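You operate a simulated robot arm through the tools that you are given. There is no shell and no other tool. Be economical: measure what you need, move in short steps, check, and stop when the job is done.

You run a simulated two-armed robot. Do the job below in one go: nothing can be reset, and whatever is moved stays where it is left.

## Task
Shut off the air, move the blue tube back to the nest ports and wipe up the oil.
Fine: valve first, then the blue button once; use the yellow pad and put it back. What is to be rubbed or washed off counts as gone when no trace of it is left.

Only the result counts: the job must be done as asked and must still hold three seconds after the hand-in. Knocking over, shifting, dropping, spilling or breaking anything else fails it.

## Robot
Two 7-joint arms with fingered hands on one trunk, on a base that drives. Base frame: it is fixed to the floor where the robot stands at the start and does not move with it; the origin is under the middle of the robot, x ahead of it, y to its left, z up; the surface under the hand at the start is at about z = 0.86. Lengths are in m, angles in rad, forces in N, time in s.
The left shoulder is at the start at [0.059, 0.174, 1.065], the right one opposite. With the tool pointing down near the work surface each hand reaches from about 0.32 to 0.74 m from the robot's upright axis, wherever it stands, measured 20 degrees to its own side. Places, roughly: air knob [0.5, -0.1, 0.9]; black ball lever [0.3, -0.2, 0.9]; blue button [0.4, 0.1, 0.9]; blue valve [0.5, 0, 0.9]; oil smear on the bench [0.3, 0, 0.9]; red clamp handle [0.4, 0.4, 1]. Payload 3.8 kg a hand.
Tool frame (each hand has its own): the origin (TCP) lies between the finger pads and is the grasp point; the fingertips stand 0.026 m ahead of it; z points along the fingers, y is the line along which they close. Largest opening 0.132 m; the body of the gripper starts 0.073 m behind the TCP. The gripper is a hand of 3 fingers: y runs from the thumb to the fingers, the wrist lies at [0, 0, -0.224] in the tool frame, and closing takes about 1.5 s.
Orientation is that of the tool frame in the base frame, as a unit quaternion [w, x, y, z]. With the fingers straight down and closing along the base's y, the tool's x points along the base's -x, its y along +y and its z along -z.

## Interface
- The arms move only by the tool move_arm. It takes "left_moves", "right_moves" or both (then of equal length, played together; a hand with none holds still); each is a list of rows, each a list of 6 numbers: the shift along the tool's x, y, z in m, then the turn, a rotation vector about the tool's x, y, z in rad. In form: [[dx, dy, dz, rx, ry, rz], ...]. A call has 1 to 20 rows; each row is the pose to reach, as a shift and turn from the pose commanded when the call began, along the tool's axes at that moment. "left_gripper" and "right_gripper" are, for a hand that has rows, the gripper command, from -1 (shut) to 1 (fully open), values between in proportion, set as the call begins (left out, the last holds). Each row takes 0.2 s and may step no farther than 0.05 m and 0.15 rad from the row before; otherwise, or with a gripper value out of range, the whole call is refused. A pose out of reach is approached as far as the arm can. The call stops where the force on the tool passes 40 N (or 10 N more than at its start, if that is more) or the arm is blocked; 0.2 s more then pass. The fingers move at their own pace (about 0.108 m/s each) and stop on an object; they squeeze with about 33 N. The grip force told is the motor's: it shows also when the fingers shut on nothing. Time passes only in rows, and 0.2 s behind the last, so rows that repeat a pose let the fingers close. The reply holds the time, the measured pose of the TCP, the force on the tool along the base axes, the opening and the grip force, in the units named above and with some noise, with the torque about the TCP (base axes, N m) and any sound that the robot's microphone picked up.
- Cameras (640 x 400 px; columns grow to the right, rows downward): "scene" is now at [0.1757, -0.0113, 0.9983]; the picture's right is [0.04, -1.00, 0.00], its down [0.19, 0.01, -0.98] and it looks along [0.98, 0.04, 0.19] (base axes); focal length 214 px, centre (320, 200). "left" rides on the left gripper at [-0.061, 0.003, -0.092] in its tool frame; the picture's right is [-0.05, -1.00, 0.00], its down [0.83, -0.04, -0.55] and it looks along [0.55, -0.03, 0.83] (tool axes); focal length 230 px, centre (320, 200). "right" rides on the right gripper at [0.062, 0.003, -0.092] in its tool frame; the picture's right is [-0.05, 1.00, 0.00], its down [-0.83, -0.04, -0.56] and it looks along [-0.55, -0.03, 0.83] (tool axes); focal length 230 px, centre (320, 200). There is no depth. A picture from a camera that has moved, and an enlarged one, comes with that camera's place and axes in the base frame and with its lens. The place of the scene camera against the robot may be out by one fixed shift of up to 0.018 m in any direction.
- snapshot(camera): a new picture of that camera. It takes no simulated time.
- slide_trunk(by): slides the trunk up (or, below 0, down) by that many m; the arms and the scene camera ride with it, the base frame stays. It gives what a move gives, with no picture.
- steer(legs): drives the robot by 1 to 6 legs, each [ahead, left, turn to the left] in m, m and rad, along the robot's own axes; the way and the turn of a leg run together, so that a leg with both is an arc; at most 1.5 m and 3.142 rad a leg. The arms and the cameras ride along, it lands a little off, and it stops where it bumps. It gives what a move gives.
- curl_fingers(finger1, finger2, thumb_bend, hand): sets how far each is bent, from 0 (flat) to 100 (curled in); at 30 the hand is open as for a grip, at 70 the pads meet at the TCP. One left out holds its place. A second passes; each finger stops where it meets its share of the squeeze, and holds until it gets a number again. A gripper value or a shape takes the hand back. It gives what a move gives, with no picture; readings hold the bend of each and the force on the fingers (four entries, about 0 where the hand has none), thumb and palm.
- preshape(shape, hand): the hand has 3 fingers and takes this shape, open, in about a second: jaw (thumb against the fingers, like two jaws); tri (thumb and two fingers); tip (a fingertip pinch); poke (one finger out to press); point (the index stretched); flat (the hand flat); cup (the hand cupped); fist (a fist). The gripper value then closes the fingers along that shape, each until it touches; the sizes above hold for jaw. It gives what a move gives, with no picture.
- pan_tilt(pan, tilt): turns the head with the scene camera to pan (to the left, within 1.047 rad either way) and tilt (down, from -0.506 to 1.204), counted from straight ahead of the robot. It gives what a move gives.
- enlarge(camera, box): a new picture of the part [left, top, right, bottom] of that camera's present view, enlarged. It takes no simulated time.
- finish_job(): hands the job in; it is judged then, once.

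Work in short steps. Places have to be worked out from the pictures, the camera data and where the tool is seen: move nearer, look again, correct. Check each grasp and each placing, and mend what went wrong. You have 120 turns and 92 pictures in all, those below and enlarged ones among them. Open the grippers and draw the arms clear of the work before you hand the job in, unless the task says otherwise; then end with one line.

The tools are called after ">>>" by a JSON object that holds its "name" and its "arguments". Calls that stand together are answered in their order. move_arm: Moves the arms, as the interface text tells. Its arguments: {"type":"object","properties":{"left_moves":{"type":"array"},"left_gripper":{"type":"number"},"right_moves":{"type":"array"},"right_gripper":{"type":"number"}},"required":[]} The other tools are called the same way: slide_trunk (by) slides the trunk up or down; preshape (shape, hand) gives the hand a shape; curl_fingers (finger1, finger2, thumb_bend, hand) moves the fingers one by one; steer (legs) drives the base; pan_tilt (pan, tilt) turns the head that bears the scene camera; snapshot (camera) takes a picture; enlarge (camera, box) takes an enlarged picture of a part of a camera's view; finish_job () hands the job in.

At the start:

```text
time: 0.0
left_eef_pos: [0.56, 0.2412, 1.0006]
left_tcp_rot: [0.0, -0.001, 1.0, 0.0]
left_force: [0.5, 0.5, 0.5]
left_ft_torque: [-0.03, 0.02, -0.01]
left_finger_gap: 0.1318
left_gripper_force: 0.1
left_shape: jaw
left_bend: [30.0, 30.0, 30.0]
left_finger forces: [0.0, 0.0, 0.0, 0.1, 0.0, 0.0]
right_eef_pos: [0.2879, -0.0966, 1.1318]
right_tcp_rot: [0.0, 0.001, 1.0, 0.001]
right_force: [0.4, -0.4, 0.3]
right_ft_torque: [-0.02, -0.02, -0.01]
right_finger_gap: 0.132
right_gripper_force: 0.1
right_shape: jaw
right_bend: [30.0, 30.0, 30.0]
right_finger forces: [0.0, 0.0, 0.0, 0.1, 0.0, 0.0]
trunk travel left (down, up): [-0.375, 0.107]
robot x, y, heading: [-0.002, 0.0021, -0.003]
head pan, tilt: [0.038, -0.19]
```

scene: 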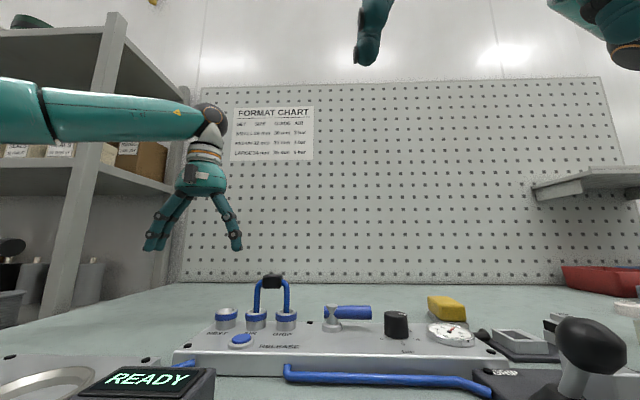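
right: 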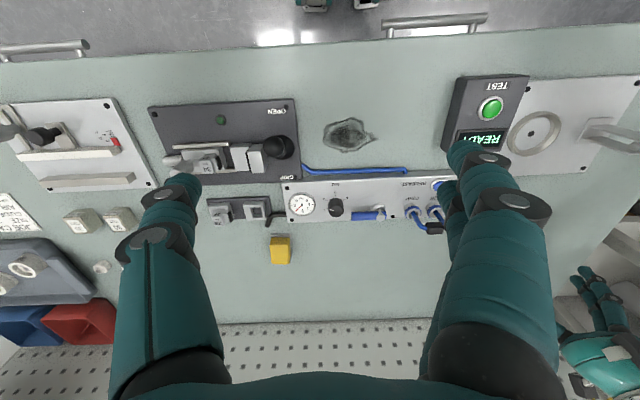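
left: 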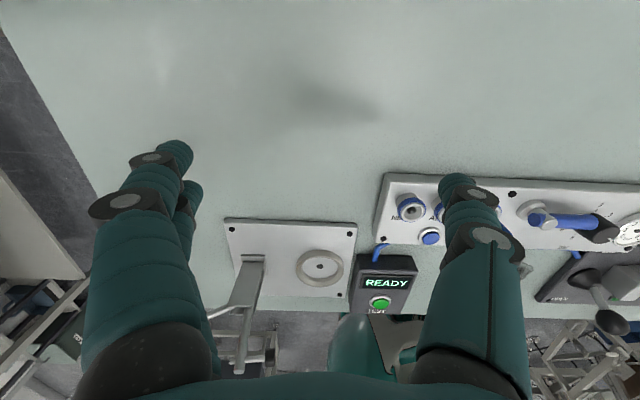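

I'll look closely at the valve panel first, tilting the head down.

>>> {"name": "pan_tilt", "arguments": {"pan": 0.0, "tilt": 0.55}}

>>> {"name": "snapshot", "arguments": {"camera": "scene"}}

>>> {"name": "enlarge", "arguments": {"camera": "right", "box": [200, 100, 460, 270]}}

>>> {"name": "enlarge", "arguments": {"camera": "left", "box": [360, 160, 640, 335]}}

```text
time: 1.1
left_eef_pos: [0.559, 0.2397, 1.0004]
left_tcp_rot: [0.0, -0.001, 1.0, 0.0]
left_force: [0.3, 0.4, 0.2]
left_ft_torque: [0.02, 0.0, 0.0]
left_finger_gap: 0.132
left_gripper_force: 0.0
left_shape: jaw
left_bend: [30.0, 30.0, 30.0]
left_finger forces: [0.1, 0.1, 0.0, 0.1, 0.0, 0.0]
right_eef_pos: [0.2888, -0.0977, 1.133]
right_tcp_rot: [0.0, 0.001, 1.0, 0.001]
right_force: [0.3, -0.3, 0.1]
right_ft_torque: [-0.01, 0.01, -0.01]
right_finger_gap: 0.1319
right_gripper_force: 0.0
right_shape: jaw
right_bend: [30.0, 30.0, 30.0]
right_finger forces: [0.1, 0.1, 0.0, 0.0, 0.0, 0.1]
trunk travel left (down, up): [-0.375, 0.107]
robot x, y, heading: [0.0035, -0.0, 0.0]
head pan, tilt: [0.0, 0.55]
```

```text
88 pictures are left
camera scene: at [0.1819, -0.0146, 0.9312], right [0.0, -1.0, 0.0], down [-0.52, 0.0, -0.85], along [0.85, 0.0, -0.52], focal length 214 px, centre (320, 200)
```

scene: 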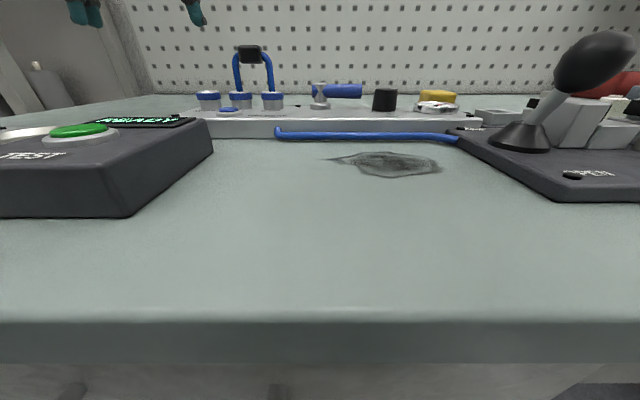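

```text
2.35 times, centred on (330, 185) of right
camera zoom: at [0.2282, -0.0939, 1.224], right [0.05, 1.0, 0.0], down [0.83, -0.05, 0.56], along [0.55, -0.03, -0.83], focal length 541 px, centre (296, 235)
```

zoom: 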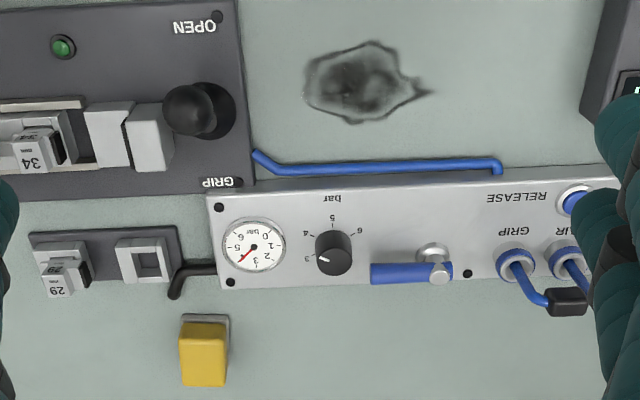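

```text
2.29 times, centred on (500, 248) of left
camera zoom: at [0.6196, 0.2433, 1.0909], right [0.05, -1.0, 0.0], down [-0.83, -0.04, 0.55], along [-0.55, -0.03, -0.83], focal length 526 px, centre (-91, 91)
```

zoom: 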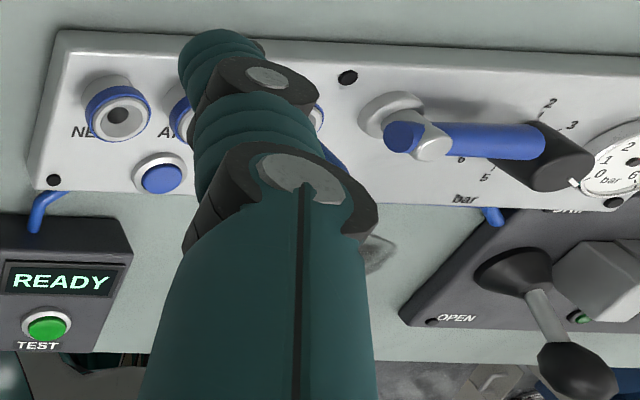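

The U-tube sits in AIR and GRIP; the valve handle points along the panel. I move the left hand up and away, and bring the right hand over the panel for a closer look.

>>> {"name": "move_arm", "arguments": {"left_moves": [[0, 0.03, -0.04, 0, 0, 0], [0, 0.06, -0.08, 0, 0, 0], [0, 0.09, -0.12, 0, 0, 0], [0, 0.1, -0.12, 0, 0, 0]], "right_moves": [[0, 0.04, 0, 0, 0, 0], [0, 0.08, 0, 0, 0, 0], [0, 0.12, 0.0, 0, 0, 0], [-0.02, 0.14, 0.0, 0, 0, 0]]}}

>>> {"name": "snapshot", "arguments": {"camera": "right"}}

>>> {"name": "enlarge", "arguments": {"camera": "right", "box": [200, 130, 440, 280]}}

```text
time: 2.1
left_eef_pos: [0.5599, 0.3415, 1.1184]
left_tcp_rot: [0.0, 0.001, 1.0, 0.0]
left_force: [-0.5, -0.3, 0.3]
left_ft_torque: [0.0, 0.03, 0.0]
left_finger_gap: 0.1318
left_gripper_force: 0.1
left_shape: jaw
left_bend: [30.0, 30.0, 30.0]
left_finger forces: [0.0, 0.1, 0.0, 0.0, 0.0, 0.1]
right_eef_pos: [0.3099, 0.0427, 1.1317]
right_tcp_rot: [0.0, 0.002, 1.0, 0.001]
right_force: [0.6, -0.2, -0.6]
right_ft_torque: [0.01, 0.0, 0.0]
right_finger_gap: 0.1321
right_gripper_force: 0.0
right_shape: jaw
right_bend: [30.0, 30.0, 30.0]
right_finger forces: [0.1, 0.0, 0.0, 0.0, 0.0, 0.0]
trunk travel left (down, up): [-0.375, 0.107]
robot x, y, heading: [0.0005, 0.0001, -0.002]
head pan, tilt: [0.0, 0.55]
```

```text
85 pictures are left
camera right: at [0.2496, 0.0463, 1.2239], right [0.05, 1.0, 0.0], down [0.83, -0.05, 0.56], along [0.55, -0.03, -0.83], focal length 230 px, centre (320, 200)
```

right: 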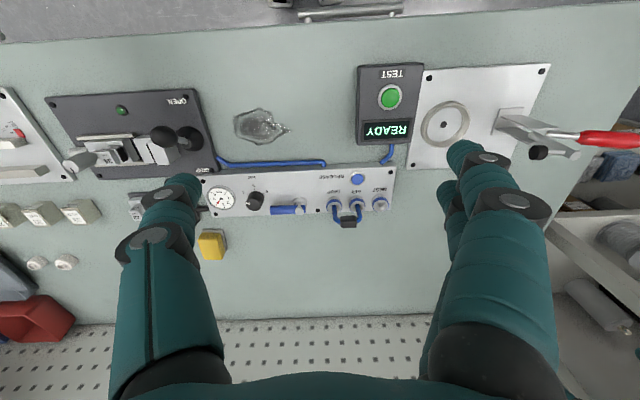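

```text
2.67 times, centred on (320, 205) of right
camera zoom: at [0.2496, 0.0463, 1.2239], right [0.05, 1.0, 0.0], down [0.83, -0.05, 0.56], along [0.55, -0.03, -0.83], focal length 614 px, centre (320, 187)
```

zoom: 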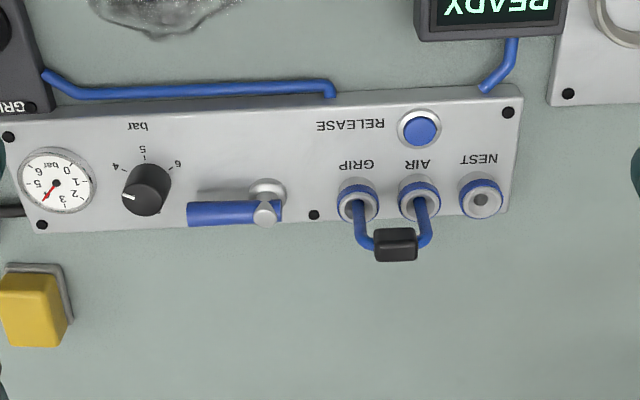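

Next, a closer view of the valve and U-tube from the head camera for heights.

>>> {"name": "enlarge", "arguments": {"camera": "scene", "box": [180, 30, 480, 150]}}

>>> {"name": "enlarge", "arguments": {"camera": "right", "box": [260, 185, 400, 240]}}

```text
2.13 times, centred on (330, 90) of scene
camera zoom: at [0.1824, -0.0144, 0.9309], right [0.0, -1.0, 0.0], down [-0.52, 0.0, -0.85], along [0.85, 0.0, -0.52], focal length 458 px, centre (299, 435)
```

zoom: 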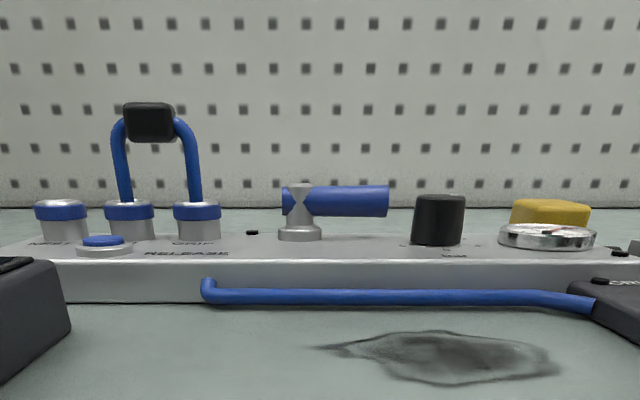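

```text
4.57 times, centred on (330, 212) of right
camera zoom: at [0.2496, 0.0463, 1.2239], right [0.05, 1.0, 0.0], down [0.83, -0.05, 0.56], along [0.55, -0.03, -0.83], focal length 1052 px, centre (274, 143)
```

zoom: 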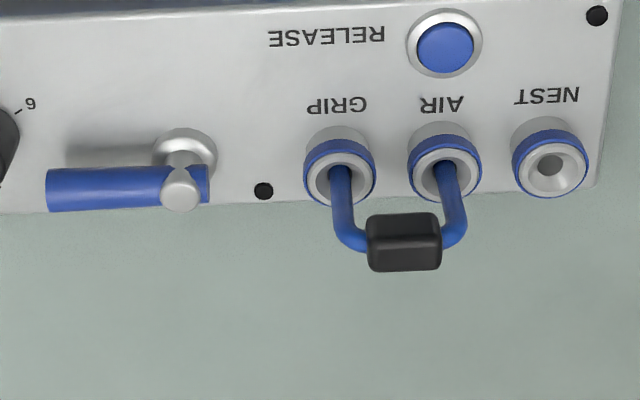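

Triangulated: valve pivot ≈ (0.470, 0.000), handle z≈0.915, tip y≈-0.048; tube clip ≈ (0.472, 0.077, 0.951); button ≈ (0.426, 0.097, 0.90). I'll shape the right hand to poke and see where its fingertip stands.

>>> {"name": "preshape", "arguments": {"hand": "right", "shape": "poke"}}

>>> {"name": "snapshot", "arguments": {"camera": "right"}}

>>> {"name": "pan_tilt", "arguments": {"pan": 0.0, "tilt": -0.2}}

>>> {"name": "snapshot", "arguments": {"camera": "left"}}

```text
time: 3.0
left_eef_pos: [0.5603, 0.3392, 1.1197]
left_tcp_rot: [0.0, -0.001, 1.0, 0.0]
left_force: [-0.3, -0.3, 0.0]
left_ft_torque: [0.01, -0.03, -0.01]
left_finger_gap: 0.1319
left_gripper_force: 0.1
left_shape: jaw
left_bend: [30.0, 30.0, 30.0]
left_finger forces: [0.1, 0.0, 0.0, 0.1, 0.1, 0.0]
right_eef_pos: [0.3088, 0.0435, 1.1323]
right_tcp_rot: [0.0, 0.001, 1.0, 0.002]
right_force: [-0.4, 0.2, 0.0]
right_ft_torque: [-0.01, 0.0, -0.01]
right_finger_gap: 0.0002
right_gripper_force: 0.1
right_shape: poke
right_bend: [100.0, 100.0, 45.0]
right_finger forces: [0.0, 0.0, 0.1, 0.0, 0.0, 0.1]
trunk travel left (down, up): [-0.375, 0.107]
robot x, y, heading: [0.0009, -0.003, 0.003]
head pan, tilt: [0.0, 0.55]
```

```text
81 pictures are left
camera right: at [0.2487, 0.0456, 1.2243], right [0.05, 1.0, 0.0], down [0.83, -0.05, 0.56], along [0.55, -0.03, -0.83], focal length 230 px, centre (320, 200)
```

right: 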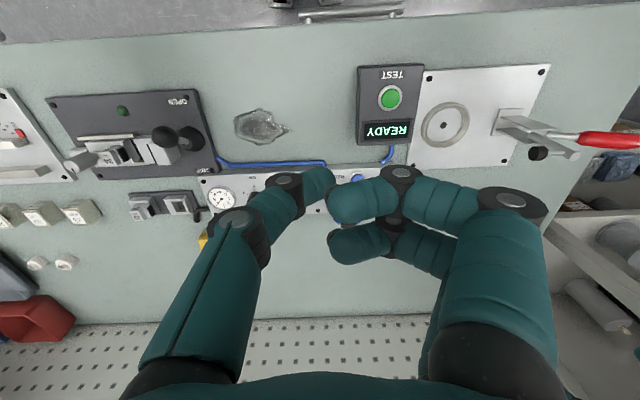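

```text
time: 4.1
left_eef_pos: [0.5592, 0.3402, 1.1204]
left_tcp_rot: [0.0, 0.001, 1.0, 0.0]
left_force: [-1.0, 0.0, -0.1]
left_ft_torque: [-0.01, 0.02, -0.01]
left_finger_gap: 0.132
left_gripper_force: 0.0
left_shape: jaw
left_bend: [30.0, 30.0, 30.0]
left_finger forces: [0.0, 0.0, 0.0, 0.0, 0.0, 0.0]
right_eef_pos: [0.3086, 0.0428, 1.1325]
right_tcp_rot: [0.0, 0.001, 1.0, 0.0]
right_force: [-0.7, -0.5, 0.0]
right_ft_torque: [0.01, 0.01, -0.02]
right_finger_gap: 0.0001
right_gripper_force: 0.0
right_shape: poke
right_bend: [100.0, 100.0, 45.0]
right_finger forces: [0.1, 0.0, 0.1, 0.0, 0.0, 0.1]
trunk travel left (down, up): [-0.375, 0.107]
robot x, y, heading: [-0.001, 0.0003, -0.002]
head pan, tilt: [0.0, -0.201]
```

```text
80 pictures are left
camera left: at [0.6205, 0.3433, 1.21], right [0.05, -1.0, 0.0], down [-0.83, -0.04, 0.55], along [-0.55, -0.03, -0.83], focal length 230 px, centre (320, 200)
```

left: 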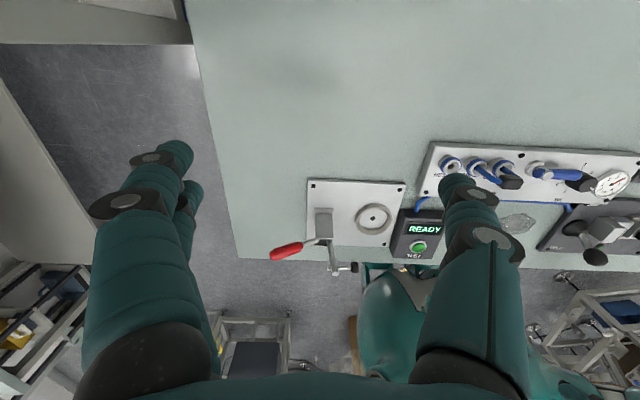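

The poke shape uses the thumb with knuckles nearby, so I'd rather straddle the valve handle with the jaw. I turn the right hand 90° (thumb on the far side) and bring it above the handle.

>>> {"name": "preshape", "arguments": {"hand": "right", "shape": "jaw"}}

>>> {"name": "move_arm", "arguments": {"right_moves": [[-0.0145, -0.006, 0, 0, 0, -0.1428], [-0.029, -0.012, 0, 0, 0, -0.2856], [-0.0435, -0.018, 0, 0, 0, -0.4284], [-0.058, -0.024, 0, 0, 0, -0.5712], [-0.0725, -0.03, 0, 0, 0, -0.714], [-0.087, -0.036, 0, 0, 0, -0.8568], [-0.1015, -0.042, 0, 0, 0, -0.9996], [-0.116, -0.048, 0, 0, 0, -1.1424], [-0.1305, -0.054, 0, 0, 0, -1.2852], [-0.145, -0.06, 0, 0, 0, -1.428], [-0.161, -0.067, 0.03, 0, 0, -1.5708], [-0.161, -0.067, 0.06, 0, 0, -1.5708], [-0.161, -0.067, 0.09, 0, 0, -1.5708], [-0.161, -0.067, 0.09, 0, 0, -1.5708]], "right_gripper": -0.3}}

>>> {"name": "snapshot", "arguments": {"camera": "right"}}

>>> {"name": "snapshot", "arguments": {"camera": "scene"}}

```text
time: 5.0
left_eef_pos: [0.5597, 0.3398, 1.1187]
left_tcp_rot: [0.001, 0.001, 1.0, 0.0]
left_force: [0.6, 0.1, 0.6]
left_ft_torque: [0.03, -0.03, 0.01]
left_finger_gap: 0.132
left_gripper_force: 0.0
left_shape: jaw
left_bend: [30.0, 30.0, 30.0]
left_finger forces: [0.1, 0.0, 0.0, 0.0, 0.2, 0.0]
right_eef_pos: [0.3083, 0.0428, 1.133]
right_tcp_rot: [0.0, 0.001, 1.0, 0.001]
right_force: [0.2, -0.1, -0.5]
right_ft_torque: [0.01, -0.01, 0.03]
right_finger_gap: 0.1319
right_gripper_force: 0.0
right_shape: jaw
right_bend: [30.0, 30.0, 30.0]
right_finger forces: [0.0, 0.0, 0.1, 0.1, 0.0, 0.0]
trunk travel left (down, up): [-0.375, 0.107]
robot x, y, heading: [-0.0014, -0.0027, -0.0]
head pan, tilt: [0.0, -0.201]
```

```text
time: 6.6
left_eef_pos: [0.5597, 0.3422, 1.1188]
left_tcp_rot: [0.002, 0.0, 1.0, 0.0]
left_force: [0.0, -0.2, -0.1]
left_ft_torque: [0.04, 0.02, 0.02]
left_finger_gap: 0.1321
left_gripper_force: 0.0
left_shape: jaw
left_bend: [30.0, 30.0, 30.0]
left_finger forces: [0.1, 0.1, 0.1, 0.0, 0.1, 0.0]
right_eef_pos: [0.1781, -0.0212, 1.0738]
right_tcp_rot: [0.011, -0.462, 0.887, 0.0]
right_force: [18.1, -9.2, 6.8]
right_ft_torque: [0.11, 0.31, 0.18]
right_finger_gap: 0.0394
right_gripper_force: 0.0
right_shape: jaw
right_bend: [77.0, 74.0, 70.0]
right_finger forces: [0.0, 0.1, 0.0, 0.0, 0.0, 0.0]
right hand out of reach, approached as far as the arm can: row 2, 3, 4, 5, 6, 7, 8
trunk travel left (down, up): [-0.375, 0.107]
robot x, y, heading: [0.0006, 0.0024, 0.001]
head pan, tilt: [0.0, -0.201]
stopped in row 8 (right hand): the force on the tool passed its limit at 68 N (the readings are from after the stop); the commanded pose is now the measured one
```

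```text
79 pictures are left
camera right: at [0.1399, -0.0711, 1.1643], right [-0.79, 0.62, -0.01], down [0.5, 0.65, 0.57], along [0.36, 0.45, -0.82], focal length 230 px, centre (320, 200)
```

right: 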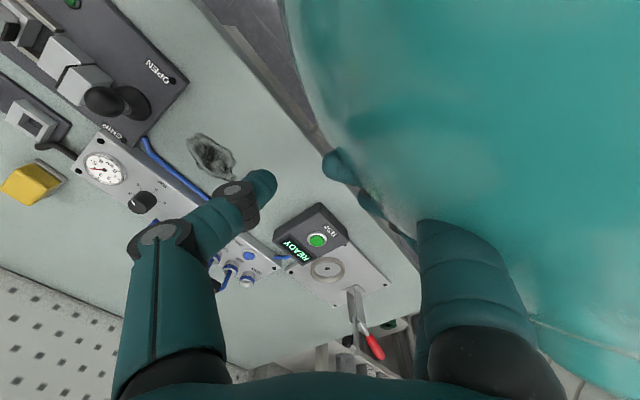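

```text
78 pictures are left
camera scene: at [0.1752, -0.0145, 0.9993], right [0.0, -1.0, 0.0], down [0.2, 0.0, -0.98], along [0.98, 0.0, 0.2], focal length 214 px, centre (320, 200)
```

scene: 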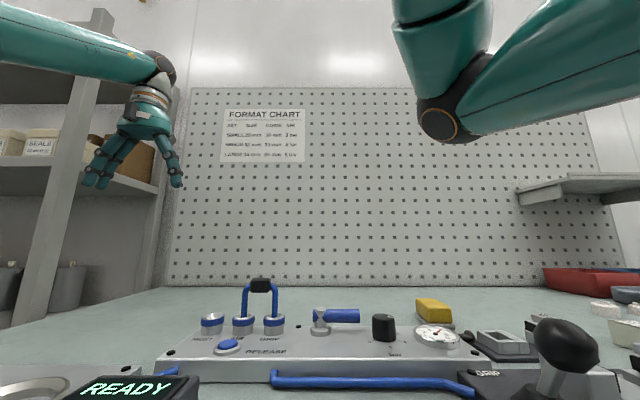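

The wrist limit pulled the hand toward the trunk. I back off by undoing the turn and moving forward; then I'll push the handle with the closed fingers in natural orientation instead.

>>> {"name": "move_arm", "arguments": {"right_moves": [[-0.02, -0.012, -0.01, 0, 0, 0.0], [-0.04, -0.024, -0.02, 0, 0, 0.13], [-0.06, -0.036, -0.03, 0, 0, 0.26], [-0.08, -0.048, -0.04, 0, 0, 0.39], [-0.1, -0.06, -0.05, 0, 0, 0.52], [-0.123, -0.072, -0.06, 0, 0, 0.65], [-0.123, -0.072, -0.06, 0, 0, 0.78], [-0.123, -0.072, -0.06, 0, 0, 0.9], [-0.123, -0.072, -0.06, 0, 0, 0.962]]}}

```text
time: 8.6
left_eef_pos: [0.5583, 0.3408, 1.1206]
left_tcp_rot: [0.0, 0.0, 1.0, 0.001]
left_force: [-0.2, -0.1, 1.0]
left_ft_torque: [0.0, -0.02, 0.03]
left_finger_gap: 0.1319
left_gripper_force: 0.0
left_shape: jaw
left_bend: [30.0, 30.0, 30.0]
left_finger forces: [0.0, 0.0, 0.0, 0.1, 0.0, 0.0]
right_eef_pos: [0.3053, 0.0378, 1.1365]
right_tcp_rot: [0.007, 0.002, 1.0, 0.007]
right_force: [0.2, 0.7, -0.9]
right_ft_torque: [0.03, 0.0, -0.02]
right_finger_gap: 0.0462
right_gripper_force: 0.0
right_shape: jaw
right_bend: [74.0, 74.0, 70.0]
right_finger forces: [0.1, 0.1, 0.0, 0.0, 0.0, 0.1]
right hand out of reach, approached as far as the arm can: row 1, 2, 3, 4, 5, 6
trunk travel left (down, up): [-0.375, 0.107]
robot x, y, heading: [-0.0022, 0.0025, 0.0]
head pan, tilt: [0.0, -0.201]
```

Recovered. Now I close the right hand and move it beyond the valve handle, still high, then look.

>>> {"name": "move_arm", "arguments": {"right_moves": [[-0.045, -0.015, 0, 0, 0, 0], [-0.09, -0.03, 0, 0, 0, 0], [-0.135, -0.045, 0, 0, 0, 0], [-0.18, -0.06, 0, 0, 0, 0], [-0.222, -0.073, 0.02, 0, 0, 0], [-0.222, -0.073, 0.06, 0, 0, 0], [-0.222, -0.073, 0.1, 0, 0, 0], [-0.222, -0.073, 0.1, 0, 0, 0]], "right_gripper": -1}}

>>> {"name": "snapshot", "arguments": {"camera": "right"}}

>>> {"name": "snapshot", "arguments": {"camera": "scene"}}

```text
time: 10.4
left_eef_pos: [0.5604, 0.3401, 1.1199]
left_tcp_rot: [0.001, 0.0, 1.0, 0.0]
left_force: [-0.6, 1.6, -0.3]
left_ft_torque: [-0.01, 0.03, 0.01]
left_finger_gap: 0.1318
left_gripper_force: 0.1
left_shape: jaw
left_bend: [30.0, 30.0, 30.0]
left_finger forces: [0.0, 0.1, 0.0, 0.0, 0.1, 0.0]
right_eef_pos: [0.4016, -0.0115, 1.0393]
right_tcp_rot: [0.008, 0.001, 1.0, 0.007]
right_force: [-0.5, -0.2, -0.8]
right_ft_torque: [-0.01, 0.02, -0.01]
right_finger_gap: 0.0003
right_gripper_force: 33.0
right_shape: jaw
right_bend: [68.0, 68.0, 74.0]
right_finger forces: [0.1, 0.0, 0.0, 0.0, 0.0, 0.1]
right hand out of reach, approached as far as the arm can: row 2, 3, 4, 5, 6, 7, 8
trunk travel left (down, up): [-0.375, 0.107]
robot x, y, heading: [-0.0007, 0.0028, 0.001]
head pan, tilt: [0.0, -0.201]
```

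```text
77 pictures are left
camera right: at [0.3398, -0.0098, 1.1286], right [0.05, 1.0, 0.02], down [0.82, -0.05, 0.57], along [0.57, -0.02, -0.82], focal length 230 px, centre (320, 200)
```

right: 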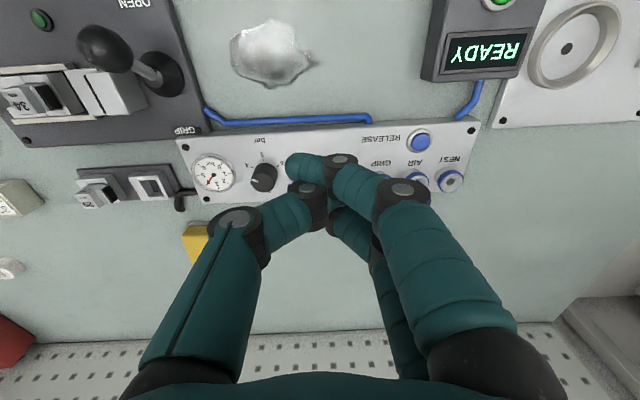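

```text
76 pictures are left
camera scene: at [0.1754, -0.0146, 0.9992], right [0.0, -1.0, 0.0], down [0.2, 0.0, -0.98], along [0.98, 0.0, 0.2], focal length 214 px, centre (320, 200)
```

scene: 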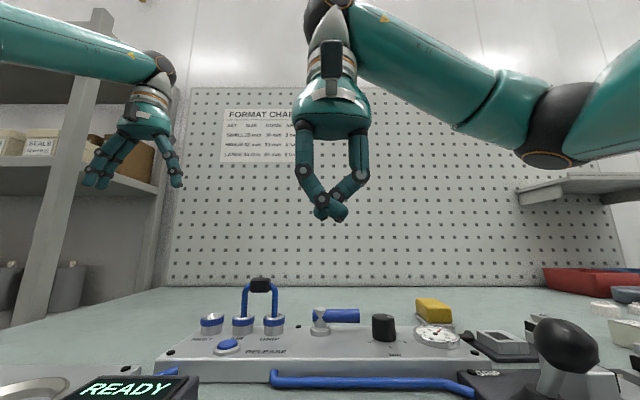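

The arm reports it fell short; I try continuing forward from here in short steps to see whether it's a local limit.

>>> {"name": "move_arm", "arguments": {"right_moves": [[-0.02, 0, 0, 0, 0, 0], [-0.04, 0, 0, 0, 0, 0], [-0.06, 0, 0, 0, 0, 0], [-0.08, -0.01, 0, 0, 0, 0]]}}

```text
time: 11.4
left_eef_pos: [0.5606, 0.3414, 1.1202]
left_tcp_rot: [0.0, 0.0, 1.0, 0.0]
left_force: [0.3, 0.2, -0.1]
left_ft_torque: [0.0, -0.05, -0.02]
left_finger_gap: 0.1319
left_gripper_force: 0.0
left_shape: jaw
left_bend: [30.0, 30.0, 30.0]
left_finger forces: [0.1, 0.1, 0.0, 0.0, 0.2, 0.0]
right_eef_pos: [0.4028, -0.0078, 1.0342]
right_tcp_rot: [0.007, 0.002, 1.0, 0.007]
right_force: [0.5, -0.8, 0.2]
right_ft_torque: [-0.04, 0.03, 0.02]
right_finger_gap: 0.0
right_gripper_force: 32.6
right_shape: jaw
right_bend: [68.0, 68.0, 74.0]
right_finger forces: [0.0, 0.0, 0.1, 0.0, 0.0, 0.1]
right hand out of reach, approached as far as the arm can: row 1, 2, 3, 4
trunk travel left (down, up): [-0.375, 0.107]
robot x, y, heading: [0.0003, -0.0011, 0.001]
head pan, tilt: [0.0, -0.201]
```

It's stuck at a joint limit; I try unwinding with a right-hand yaw the other way while moving out to the right side.

>>> {"name": "move_arm", "arguments": {"right_moves": [[0, -0.03, -0.02, 0, 0, 0.14], [0, -0.06, -0.04, 0, 0, 0.28], [0, -0.1, -0.06, 0, 0, 0.42], [0, -0.14, -0.08, 0, 0, 0.56], [0, -0.18, -0.08, 0, 0, 0.7], [-0.02, -0.22, -0.08, 0, 0, 0.7], [-0.06, -0.22, -0.08, 0, 0, 0.7], [-0.1, -0.22, -0.08, 0, 0, 0.7]]}}

>>> {"name": "snapshot", "arguments": {"camera": "scene"}}

```text
time: 13.2
left_eef_pos: [0.5604, 0.34, 1.1196]
left_tcp_rot: [0.0, 0.0, 1.0, 0.0]
left_force: [-0.2, -0.9, 0.1]
left_ft_torque: [0.01, 0.0, -0.02]
left_finger_gap: 0.1317
left_gripper_force: 0.1
left_shape: jaw
left_bend: [30.0, 30.0, 30.0]
left_finger forces: [0.0, 0.1, 0.0, 0.1, 0.0, 0.0]
right_eef_pos: [0.4903, -0.2212, 1.1094]
right_tcp_rot: [0.005, 0.345, 0.939, 0.009]
right_force: [-0.7, 0.1, -0.3]
right_ft_torque: [-0.03, -0.01, 0.01]
right_finger_gap: 0.0
right_gripper_force: 32.6
right_shape: jaw
right_bend: [68.0, 68.0, 74.0]
right_finger forces: [0.0, 0.0, 0.0, 0.0, 0.0, 0.0]
right hand out of reach, approached as far as the arm can: row 8
trunk travel left (down, up): [-0.375, 0.107]
robot x, y, heading: [0.0039, 0.0032, -0.003]
head pan, tilt: [0.0, -0.201]
```

```text
75 pictures are left
camera scene: at [0.1756, -0.0145, 0.9992], right [0.0, -1.0, 0.0], down [0.2, 0.0, -0.98], along [0.98, 0.0, 0.2], focal length 214 px, centre (320, 200)
```

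scene: 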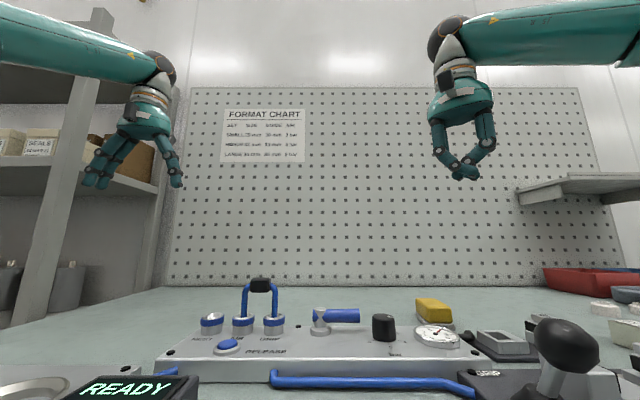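

Unwound. Now lower and move over toward the far side of the handle, keeping a mild clockwise yaw.

>>> {"name": "move_arm", "arguments": {"right_moves": [[0, 0, 0.04, 0, 0, 0], [0.015, 0.03, 0.07, 0, 0, -0.07], [0.03, 0.06, 0.07, 0, 0, -0.15], [0.045, 0.09, 0.07, 0, 0, -0.22], [0.065, 0.12, 0.07, 0, 0, -0.3], [0.083, 0.152, 0.07, 0, 0, -0.35], [0.083, 0.152, 0.07, 0, 0, -0.35]]}}

>>> {"name": "snapshot", "arguments": {"camera": "right"}}

```text
time: 14.8
left_eef_pos: [0.5601, 0.3404, 1.1194]
left_tcp_rot: [0.0, 0.0, 1.0, 0.001]
left_force: [0.3, -0.3, 1.0]
left_ft_torque: [0.01, -0.03, 0.0]
left_finger_gap: 0.1317
left_gripper_force: 0.1
left_shape: jaw
left_bend: [30.0, 30.0, 30.0]
left_finger forces: [0.1, 0.1, 0.0, 0.0, 0.0, 0.1]
right_eef_pos: [0.4877, -0.0593, 1.0389]
right_tcp_rot: [0.006, 0.175, 0.984, 0.009]
right_force: [0.4, -1.0, -0.5]
right_ft_torque: [0.0, -0.01, -0.01]
right_finger_gap: 0.0
right_gripper_force: 33.2
right_shape: jaw
right_bend: [68.0, 68.0, 74.0]
right_finger forces: [0.0, 0.1, 0.1, 0.1, 0.0, 0.0]
right hand out of reach, approached as far as the arm can: row 4, 5, 6, 7
trunk travel left (down, up): [-0.375, 0.107]
robot x, y, heading: [0.001, 0.0018, 0.002]
head pan, tilt: [0.0, -0.201]
```

```text
74 pictures are left
camera right: at [0.4302, -0.037, 1.1287], right [0.39, 0.92, 0.02], down [0.76, -0.34, 0.56], along [0.52, -0.21, -0.83], focal length 230 px, centre (320, 200)
```

right: 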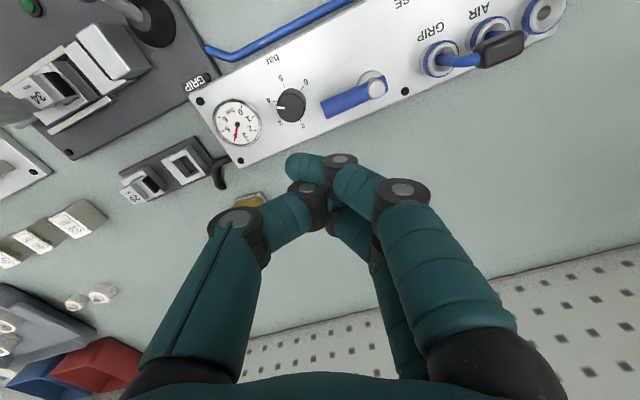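

The right arm is short here across the body. The left arm's natural yaw suits turning the handle toward the robot, so I retract the right hand and drive the base 0.15 m to the right.

>>> {"name": "move_arm", "arguments": {"right_moves": [[0.005, -0.03, -0.03, 0, 0, 0], [0.01, -0.06, -0.06, 0, 0, 0], [0.02, -0.09, -0.09, 0, 0, 0], [0.022, -0.115, -0.09, 0, 0, 0]]}}

>>> {"name": "steer", "arguments": {"legs": [[0, -0.15, 0]]}}

```text
time: 15.8
left_eef_pos: [0.5597, 0.3399, 1.1201]
left_tcp_rot: [0.0, 0.0, 1.0, 0.001]
left_force: [0.0, -0.4, -0.6]
left_ft_torque: [-0.03, -0.02, 0.01]
left_finger_gap: 0.132
left_gripper_force: 0.1
left_shape: jaw
left_bend: [30.0, 30.0, 30.0]
left_finger forces: [0.0, 0.0, 0.1, 0.0, 0.0, 0.1]
right_eef_pos: [0.417, -0.1577, 1.1219]
right_tcp_rot: [0.006, 0.176, 0.984, 0.009]
right_force: [0.3, 0.0, 0.4]
right_ft_torque: [-0.03, -0.02, 0.0]
right_finger_gap: 0.0002
right_gripper_force: 32.8
right_shape: jaw
right_bend: [68.0, 68.0, 74.0]
right_finger forces: [0.1, 0.0, 0.0, 0.0, 0.0, 0.1]
right hand out of reach, approached as far as the arm can: row 3, 4
trunk travel left (down, up): [-0.375, 0.107]
robot x, y, heading: [-0.0025, 0.0032, -0.002]
head pan, tilt: [0.0, -0.201]
```

```text
time: 17.8
left_eef_pos: [0.558, 0.1893, 1.1199]
left_tcp_rot: [-0.001, -0.001, 1.0, 0.0]
left_force: [0.6, 0.3, 0.1]
left_ft_torque: [0.0, -0.03, -0.03]
left_finger_gap: 0.1318
left_gripper_force: 0.1
left_shape: jaw
left_bend: [30.0, 30.0, 30.0]
left_finger forces: [0.0, 0.1, 0.1, 0.1, 0.1, 0.1]
right_eef_pos: [0.4176, -0.3074, 1.1216]
right_tcp_rot: [0.006, 0.176, 0.984, 0.009]
right_force: [0.0, -1.3, 0.1]
right_ft_torque: [-0.03, 0.01, 0.02]
right_finger_gap: 0.0001
right_gripper_force: 32.9
right_shape: jaw
right_bend: [68.0, 68.0, 74.0]
right_finger forces: [0.1, 0.0, 0.1, 0.0, 0.1, 0.0]
trunk travel left (down, up): [-0.375, 0.107]
robot x, y, heading: [0.0007, -0.1512, 0.001]
head pan, tilt: [0.0, -0.201]
```

Left hand: turn 90° counter-clockwise (thumb to the far side) and move over the valve handle at a safe height.

>>> {"name": "move_arm", "arguments": {"left_moves": [[0.005, -0.01, 0.02, 0, 0, -0.1428], [0.01, -0.02, 0.04, 0, 0, -0.2856], [0.02, -0.04, 0.06, 0, 0, -0.4284], [0.03, -0.06, 0.08, 0, 0, -0.5712], [0.04, -0.08, 0.08, 0, 0, -0.714], [0.05, -0.1, 0.08, 0, 0, -0.8568], [0.06, -0.12, 0.08, 0, 0, -0.9996], [0.07, -0.14, 0.08, 0, 0, -1.1424], [0.08, -0.16, 0.08, 0, 0, -1.2852], [0.088, -0.18, 0.08, 0, 0, -1.428], [0.088, -0.2, 0.08, 0, 0, -1.5708], [0.088, -0.213, 0.08, 0, 0, -1.5708]]}}

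>>> {"name": "snapshot", "arguments": {"camera": "left"}}

```text
time: 20.4
left_eef_pos: [0.4711, -0.0229, 1.0383]
left_tcp_rot: [-0.001, 0.708, -0.706, 0.0]
left_force: [0.4, -0.3, -0.4]
left_ft_torque: [-0.01, 0.03, 0.03]
left_finger_gap: 0.132
left_gripper_force: 0.1
left_shape: jaw
left_bend: [30.0, 30.0, 30.0]
left_finger forces: [0.0, 0.1, 0.0, 0.0, 0.0, 0.1]
right_eef_pos: [0.4192, -0.3068, 1.1231]
right_tcp_rot: [0.006, 0.175, 0.984, 0.009]
right_force: [0.3, 0.0, 0.8]
right_ft_torque: [0.0, -0.03, -0.02]
right_finger_gap: 0.0
right_gripper_force: 32.9
right_shape: jaw
right_bend: [68.0, 68.0, 74.0]
right_finger forces: [0.0, 0.0, 0.1, 0.0, 0.0, 0.0]
trunk travel left (down, up): [-0.375, 0.107]
robot x, y, heading: [0.0014, -0.1484, 0.003]
head pan, tilt: [0.0, -0.201]
```

```text
73 pictures are left
camera left: at [0.4678, 0.0382, 1.1298], right [1.0, 0.05, 0.0], down [0.05, -0.83, 0.55], along [0.03, -0.55, -0.83], focal length 230 px, centre (320, 200)
```

left: 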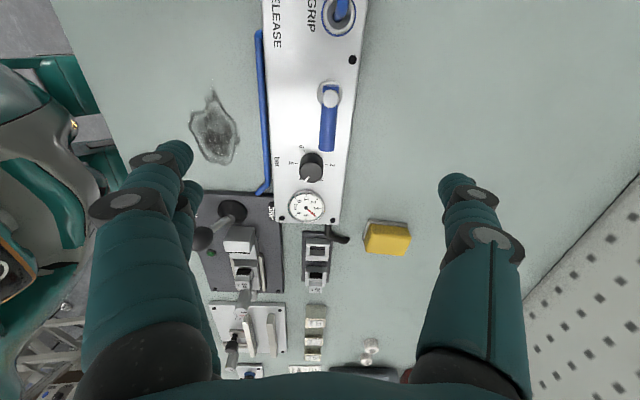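

The view is good: pivot ≈(0.476, 0.003), handle along -y, knob just beyond its tip. I set the gap to ~5 cm and lower so the thumb stands just beyond the handle and the fingers just in front.

>>> {"name": "move_arm", "arguments": {"left_moves": [[0.004, 0.004, 0.0, 0, 0, 0], [0.004, 0.004, 0.0, 0, 0, 0], [0.004, 0.004, 0.0, 0, 0, 0], [0.004, 0.004, 0.0, 0, 0, 0], [0.004, 0.004, 0.03, 0, 0, 0], [0.004, 0.004, 0.06, 0, 0, 0], [0.004, 0.004, 0.06, 0, 0, 0]], "left_gripper": -0.24}}

>>> {"name": "snapshot", "arguments": {"camera": "left"}}

>>> {"name": "snapshot", "arguments": {"camera": "scene"}}

```text
time: 22.0
left_eef_pos: [0.4678, -0.0262, 0.9789]
left_tcp_rot: [0.001, -0.707, 0.707, -0.001]
left_force: [0.7, 0.2, -0.4]
left_ft_torque: [0.01, 0.0, 0.02]
left_finger_gap: 0.0507
left_gripper_force: 0.0
left_shape: jaw
left_bend: [73.0, 73.0, 70.0]
left_finger forces: [0.0, 0.0, 0.1, 0.0, 0.1, 0.1]
right_eef_pos: [0.4184, -0.3077, 1.1224]
right_tcp_rot: [0.007, 0.176, 0.984, 0.009]
right_force: [0.6, -0.5, -0.3]
right_ft_torque: [0.01, 0.05, -0.02]
right_finger_gap: 0.0
right_gripper_force: 32.7
right_shape: jaw
right_bend: [68.0, 68.0, 74.0]
right_finger forces: [0.0, 0.0, 0.1, 0.1, 0.0, 0.0]
trunk travel left (down, up): [-0.375, 0.107]
robot x, y, heading: [0.0001, -0.1468, -0.004]
head pan, tilt: [0.0, -0.201]
```

```text
72 pictures are left
camera left: at [0.4635, 0.0346, 1.0698], right [1.0, 0.05, 0.0], down [0.04, -0.83, 0.56], along [0.03, -0.55, -0.83], focal length 230 px, centre (320, 200)
```

left: 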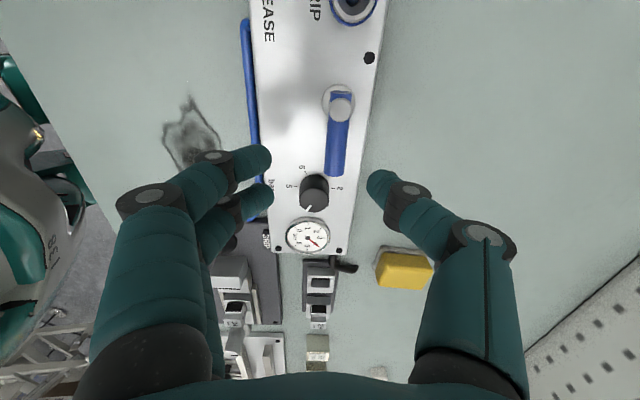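

```text
71 pictures are left
camera scene: at [0.1753, -0.1652, 0.9993], right [0.0, -1.0, 0.0], down [0.2, 0.0, -0.98], along [0.98, 0.0, 0.2], focal length 214 px, centre (320, 200)
```

scene: 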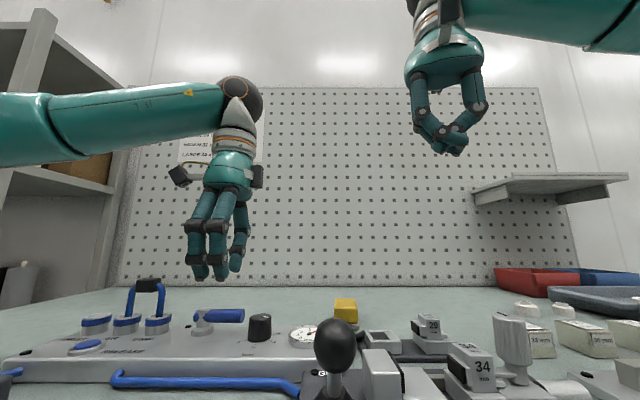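

Fingertips are at x≈0.435 and the thumb at ≈0.497; handle axis ≈0.478. I shift 7 mm outward and 8 mm left for clearance, then lower to tip height ≈0.902.

>>> {"name": "move_arm", "arguments": {"left_moves": [[-0.008, -0.007, 0.0, 0, 0, 0], [-0.008, -0.007, 0.02, 0, 0, 0], [-0.008, -0.007, 0.04, 0, 0, 0], [-0.008, -0.007, 0.051, 0, 0, 0], [-0.008, -0.007, 0.051, 0, 0, 0]]}}

>>> {"name": "snapshot", "arguments": {"camera": "left"}}

>>> {"name": "enlarge", "arguments": {"camera": "scene", "box": [100, 180, 340, 400]}}

```text
time: 23.2
left_eef_pos: [0.4743, -0.0192, 0.9286]
left_tcp_rot: [-0.001, -0.707, 0.708, 0.0]
left_force: [1.1, 0.3, 0.4]
left_ft_torque: [-0.02, -0.02, 0.0]
left_finger_gap: 0.0507
left_gripper_force: 0.1
left_shape: jaw
left_bend: [73.0, 73.0, 70.0]
left_finger forces: [0.0, 0.0, 0.0, 0.0, 0.0, 0.0]
right_eef_pos: [0.4183, -0.3078, 1.1211]
right_tcp_rot: [0.006, 0.175, 0.984, 0.008]
right_force: [-0.1, -0.6, 0.6]
right_ft_torque: [-0.03, 0.01, -0.01]
right_finger_gap: 0.0
right_gripper_force: 33.3
right_shape: jaw
right_bend: [68.0, 68.0, 74.0]
right_finger forces: [0.0, 0.0, 0.0, 0.1, 0.0, 0.1]
trunk travel left (down, up): [-0.375, 0.107]
robot x, y, heading: [-0.0012, -0.1491, 0.002]
head pan, tilt: [0.0, -0.201]
```

```text
70 pictures are left
camera left: at [0.4709, 0.0427, 1.0186], right [1.0, 0.05, 0.0], down [0.04, -0.83, 0.56], along [0.03, -0.55, -0.83], focal length 230 px, centre (320, 200)
```

left: 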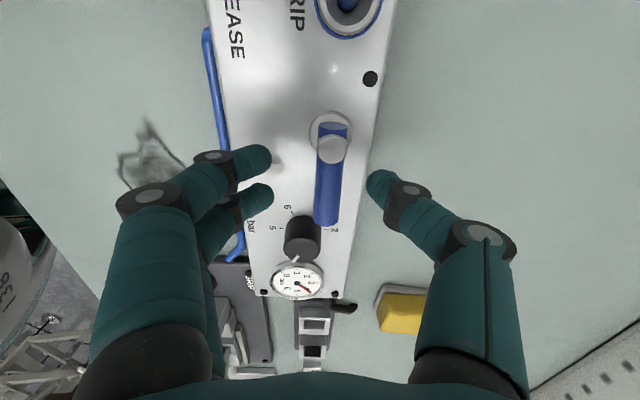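

```text
1.82 times, centred on (220, 290) of scene
camera zoom: at [0.1753, -0.1652, 0.9993], right [0.0, -1.0, 0.0], down [0.2, 0.0, -0.98], along [0.98, 0.0, 0.2], focal length 390 px, centre (502, 36)
```

zoom: 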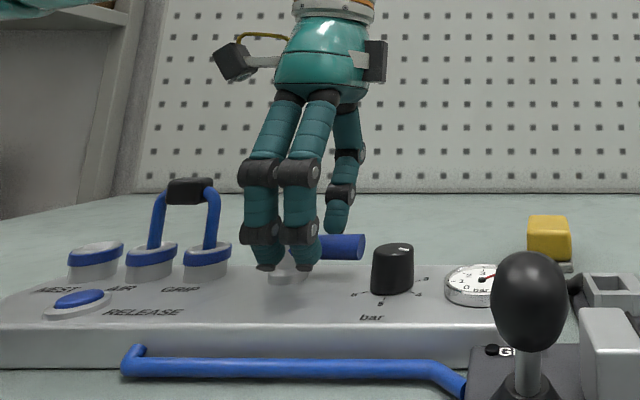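

Straddled cleanly. Now push the handle with the thumb toward the robot, then left, in small steps.

>>> {"name": "move_arm", "arguments": {"left_moves": [[0, 0.01, 0, 0, 0, 0], [0, 0.02, 0, 0, 0, 0], [0, 0.03, 0, 0, 0, 0], [0, 0.04, 0, 0, 0, 0], [-0.002, 0.05, 0, 0, 0, 0], [-0.006, 0.055, 0, 0, 0, 0], [-0.01, 0.058, 0, 0, 0, 0], [-0.012, 0.058, 0, 0, 0, 0]]}}

>>> {"name": "snapshot", "arguments": {"camera": "left"}}

```text
time: 25.0
left_eef_pos: [0.4157, -0.0135, 0.9286]
left_tcp_rot: [-0.002, -0.705, 0.709, -0.002]
left_force: [2.5, -26.5, -4.4]
left_ft_torque: [-0.7, 0.17, -1.22]
left_finger_gap: 0.0545
left_gripper_force: 0.0
left_shape: jaw
left_bend: [73.0, 73.0, 70.0]
left_finger forces: [0.1, 0.0, 0.1, 0.1, 27.4, 0.0]
right_eef_pos: [0.4185, -0.3099, 1.1211]
right_tcp_rot: [0.006, 0.176, 0.984, 0.011]
right_force: [0.0, -0.1, 0.6]
right_ft_torque: [0.02, 0.04, -0.02]
right_finger_gap: 0.0
right_gripper_force: 33.4
right_shape: jaw
right_bend: [68.0, 68.0, 74.0]
right_finger forces: [0.0, 0.0, 0.1, 0.1, 0.1, 0.0]
trunk travel left (down, up): [-0.375, 0.107]
robot x, y, heading: [0.0015, -0.1502, 0.002]
head pan, tilt: [0.0, -0.201]
```

```text
68 pictures are left
camera left: at [0.4136, 0.0493, 1.0185], right [1.0, 0.05, 0.0], down [0.04, -0.83, 0.56], along [0.02, -0.56, -0.83], focal length 230 px, centre (320, 200)
```

left: 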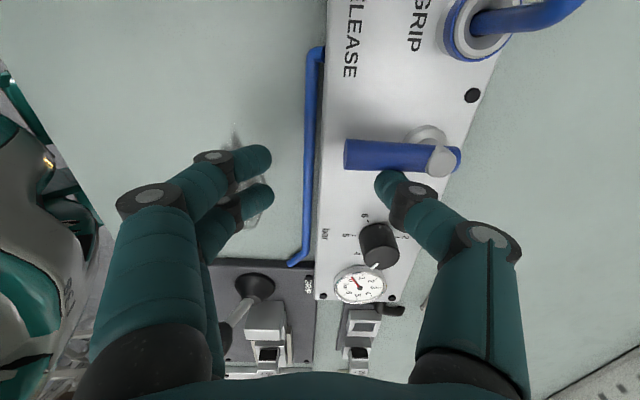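

The handle now stands across the panel, against its stop. I back off and lift straight up, then look.

>>> {"name": "move_arm", "arguments": {"left_moves": [[0.008, 0.0, 0, 0, 0, 0], [0.012, 0.0, -0.03, 0, 0, 0], [0.012, 0.0, -0.07, 0, 0, 0], [0.012, 0.0, -0.11, 0, 0, 0], [0.012, 0.0, -0.11, 0, 0, 0]]}}

>>> {"name": "snapshot", "arguments": {"camera": "left"}}

>>> {"name": "snapshot", "arguments": {"camera": "scene"}}

```text
time: 26.2
left_eef_pos: [0.4175, -0.0203, 1.0387]
left_tcp_rot: [0.0, 0.708, -0.706, 0.0]
left_force: [0.6, -0.6, 0.4]
left_ft_torque: [0.01, -0.01, -0.02]
left_finger_gap: 0.0506
left_gripper_force: 0.1
left_shape: jaw
left_bend: [73.0, 73.0, 70.0]
left_finger forces: [0.1, 0.0, 0.0, 0.1, 0.1, 0.1]
right_eef_pos: [0.4192, -0.3071, 1.1224]
right_tcp_rot: [0.006, 0.175, 0.985, 0.009]
right_force: [-0.7, 0.9, -0.7]
right_ft_torque: [0.0, 0.02, -0.04]
right_finger_gap: 0.0
right_gripper_force: 33.1
right_shape: jaw
right_bend: [68.0, 68.0, 74.0]
right_finger forces: [0.0, 0.1, 0.1, 0.0, 0.0, 0.0]
trunk travel left (down, up): [-0.375, 0.107]
robot x, y, heading: [-0.0023, -0.1495, -0.001]
head pan, tilt: [0.0, -0.201]
```

```text
67 pictures are left
camera left: at [0.4131, 0.0416, 1.1292], right [1.0, 0.05, 0.0], down [0.04, -0.83, 0.55], along [0.03, -0.55, -0.83], focal length 230 px, centre (320, 200)
```

left: 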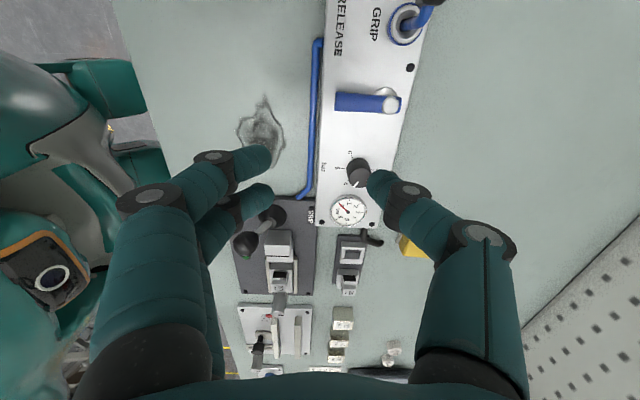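

```text
66 pictures are left
camera scene: at [0.1756, -0.165, 0.9992], right [0.0, -1.0, 0.0], down [0.2, 0.0, -0.98], along [0.98, 0.0, 0.2], focal length 214 px, centre (320, 200)
```

scene: 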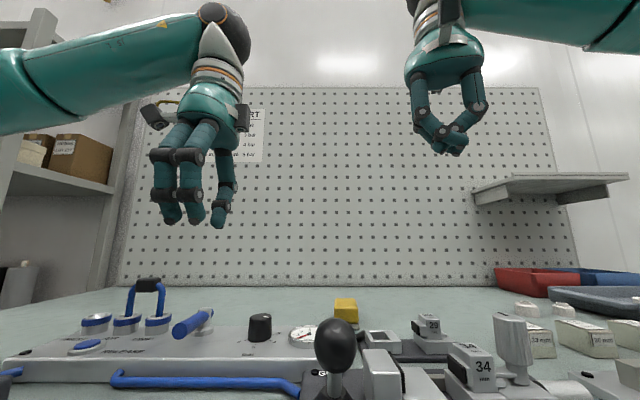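

Valve is shut. Next the button: I rotate the left hand back to natural yaw, move above the button and take the poke shape.

>>> {"name": "move_arm", "arguments": {"left_moves": [[-0.01, -0.001, -0.01, 0, 0, 0.1428], [-0.02, -0.002, -0.02, 0, 0, 0.2856], [-0.03, -0.003, -0.02, 0, 0, 0.4284], [-0.04, -0.004, -0.02, 0, 0, 0.5712], [-0.05, -0.005, -0.02, 0, 0, 0.714], [-0.06, -0.006, -0.02, 0, 0, 0.8568], [-0.07, -0.007, -0.02, 0, 0, 0.9996], [-0.08, -0.008, -0.02, 0, 0, 1.1424], [-0.09, -0.0085, -0.02, 0, 0, 1.2852], [-0.1, -0.0085, -0.02, 0, 0, 1.428], [-0.117, -0.0085, -0.02, 0, 0, 1.5708], [-0.117, -0.0085, -0.02, 0, 0, 1.5708]]}}

>>> {"name": "preshape", "arguments": {"hand": "left", "shape": "poke"}}

>>> {"name": "snapshot", "arguments": {"camera": "left"}}

>>> {"name": "enlarge", "arguments": {"camera": "scene", "box": [20, 120, 340, 400]}}

```text
time: 28.8
left_eef_pos: [0.4264, 0.0979, 1.0582]
left_tcp_rot: [0.0, 0.0, 1.0, 0.0]
left_force: [0.9, 0.1, 0.9]
left_ft_torque: [-0.02, 0.0, -0.02]
left_finger_gap: 0.0503
left_gripper_force: 0.0
left_shape: jaw
left_bend: [73.0, 73.0, 70.0]
left_finger forces: [0.0, 0.0, 0.0, 0.0, 0.0, 0.0]
right_eef_pos: [0.4183, -0.3067, 1.1216]
right_tcp_rot: [0.006, 0.176, 0.984, 0.009]
right_force: [0.8, -0.5, 0.1]
right_ft_torque: [0.0, 0.0, 0.0]
right_finger_gap: 0.0
right_gripper_force: 33.0
right_shape: jaw
right_bend: [68.0, 68.0, 74.0]
right_finger forces: [0.0, 0.0, 0.0, 0.1, 0.0, 0.0]
trunk travel left (down, up): [-0.375, 0.107]
robot x, y, heading: [0.0027, -0.1504, -0.003]
head pan, tilt: [0.0, -0.201]
```

```text
time: 29.7
left_eef_pos: [0.4249, 0.0975, 1.0586]
left_tcp_rot: [0.0, -0.002, 1.0, 0.0]
left_force: [0.8, -0.9, -0.3]
left_ft_torque: [-0.01, -0.01, 0.03]
left_finger_gap: 0.0
left_gripper_force: 0.0
left_shape: poke
left_bend: [100.0, 100.0, 45.0]
left_finger forces: [0.0, 0.0, 0.0, 0.0, 0.1, 0.1]
right_eef_pos: [0.4183, -0.3059, 1.1215]
right_tcp_rot: [0.006, 0.175, 0.985, 0.009]
right_force: [0.8, 0.5, -0.7]
right_ft_torque: [-0.02, 0.0, -0.01]
right_finger_gap: 0.0001
right_gripper_force: 33.1
right_shape: jaw
right_bend: [68.0, 68.0, 74.0]
right_finger forces: [0.2, 0.0, 0.0, 0.1, 0.0, 0.0]
trunk travel left (down, up): [-0.375, 0.107]
robot x, y, heading: [-0.0021, -0.1511, 0.002]
head pan, tilt: [0.0, -0.201]
```

```text
65 pictures are left
camera left: at [0.4863, 0.1014, 1.1494], right [0.05, -1.0, 0.0], down [-0.83, -0.04, 0.55], along [-0.55, -0.03, -0.83], focal length 230 px, centre (320, 200)
```

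left: 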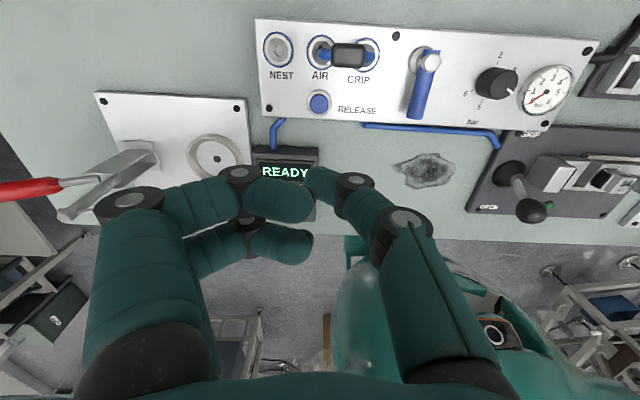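

```text
1.43 times, centred on (180, 260) of scene
camera zoom: at [0.1754, -0.1652, 0.9992], right [0.0, -1.0, 0.0], down [0.2, 0.0, -0.98], along [0.98, 0.0, 0.2], focal length 306 px, centre (520, 114)
```

zoom: 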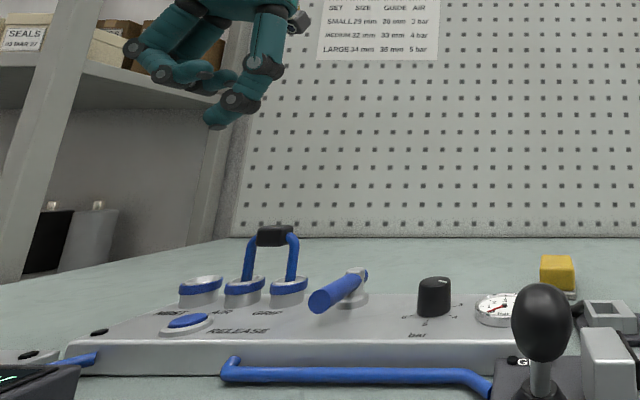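

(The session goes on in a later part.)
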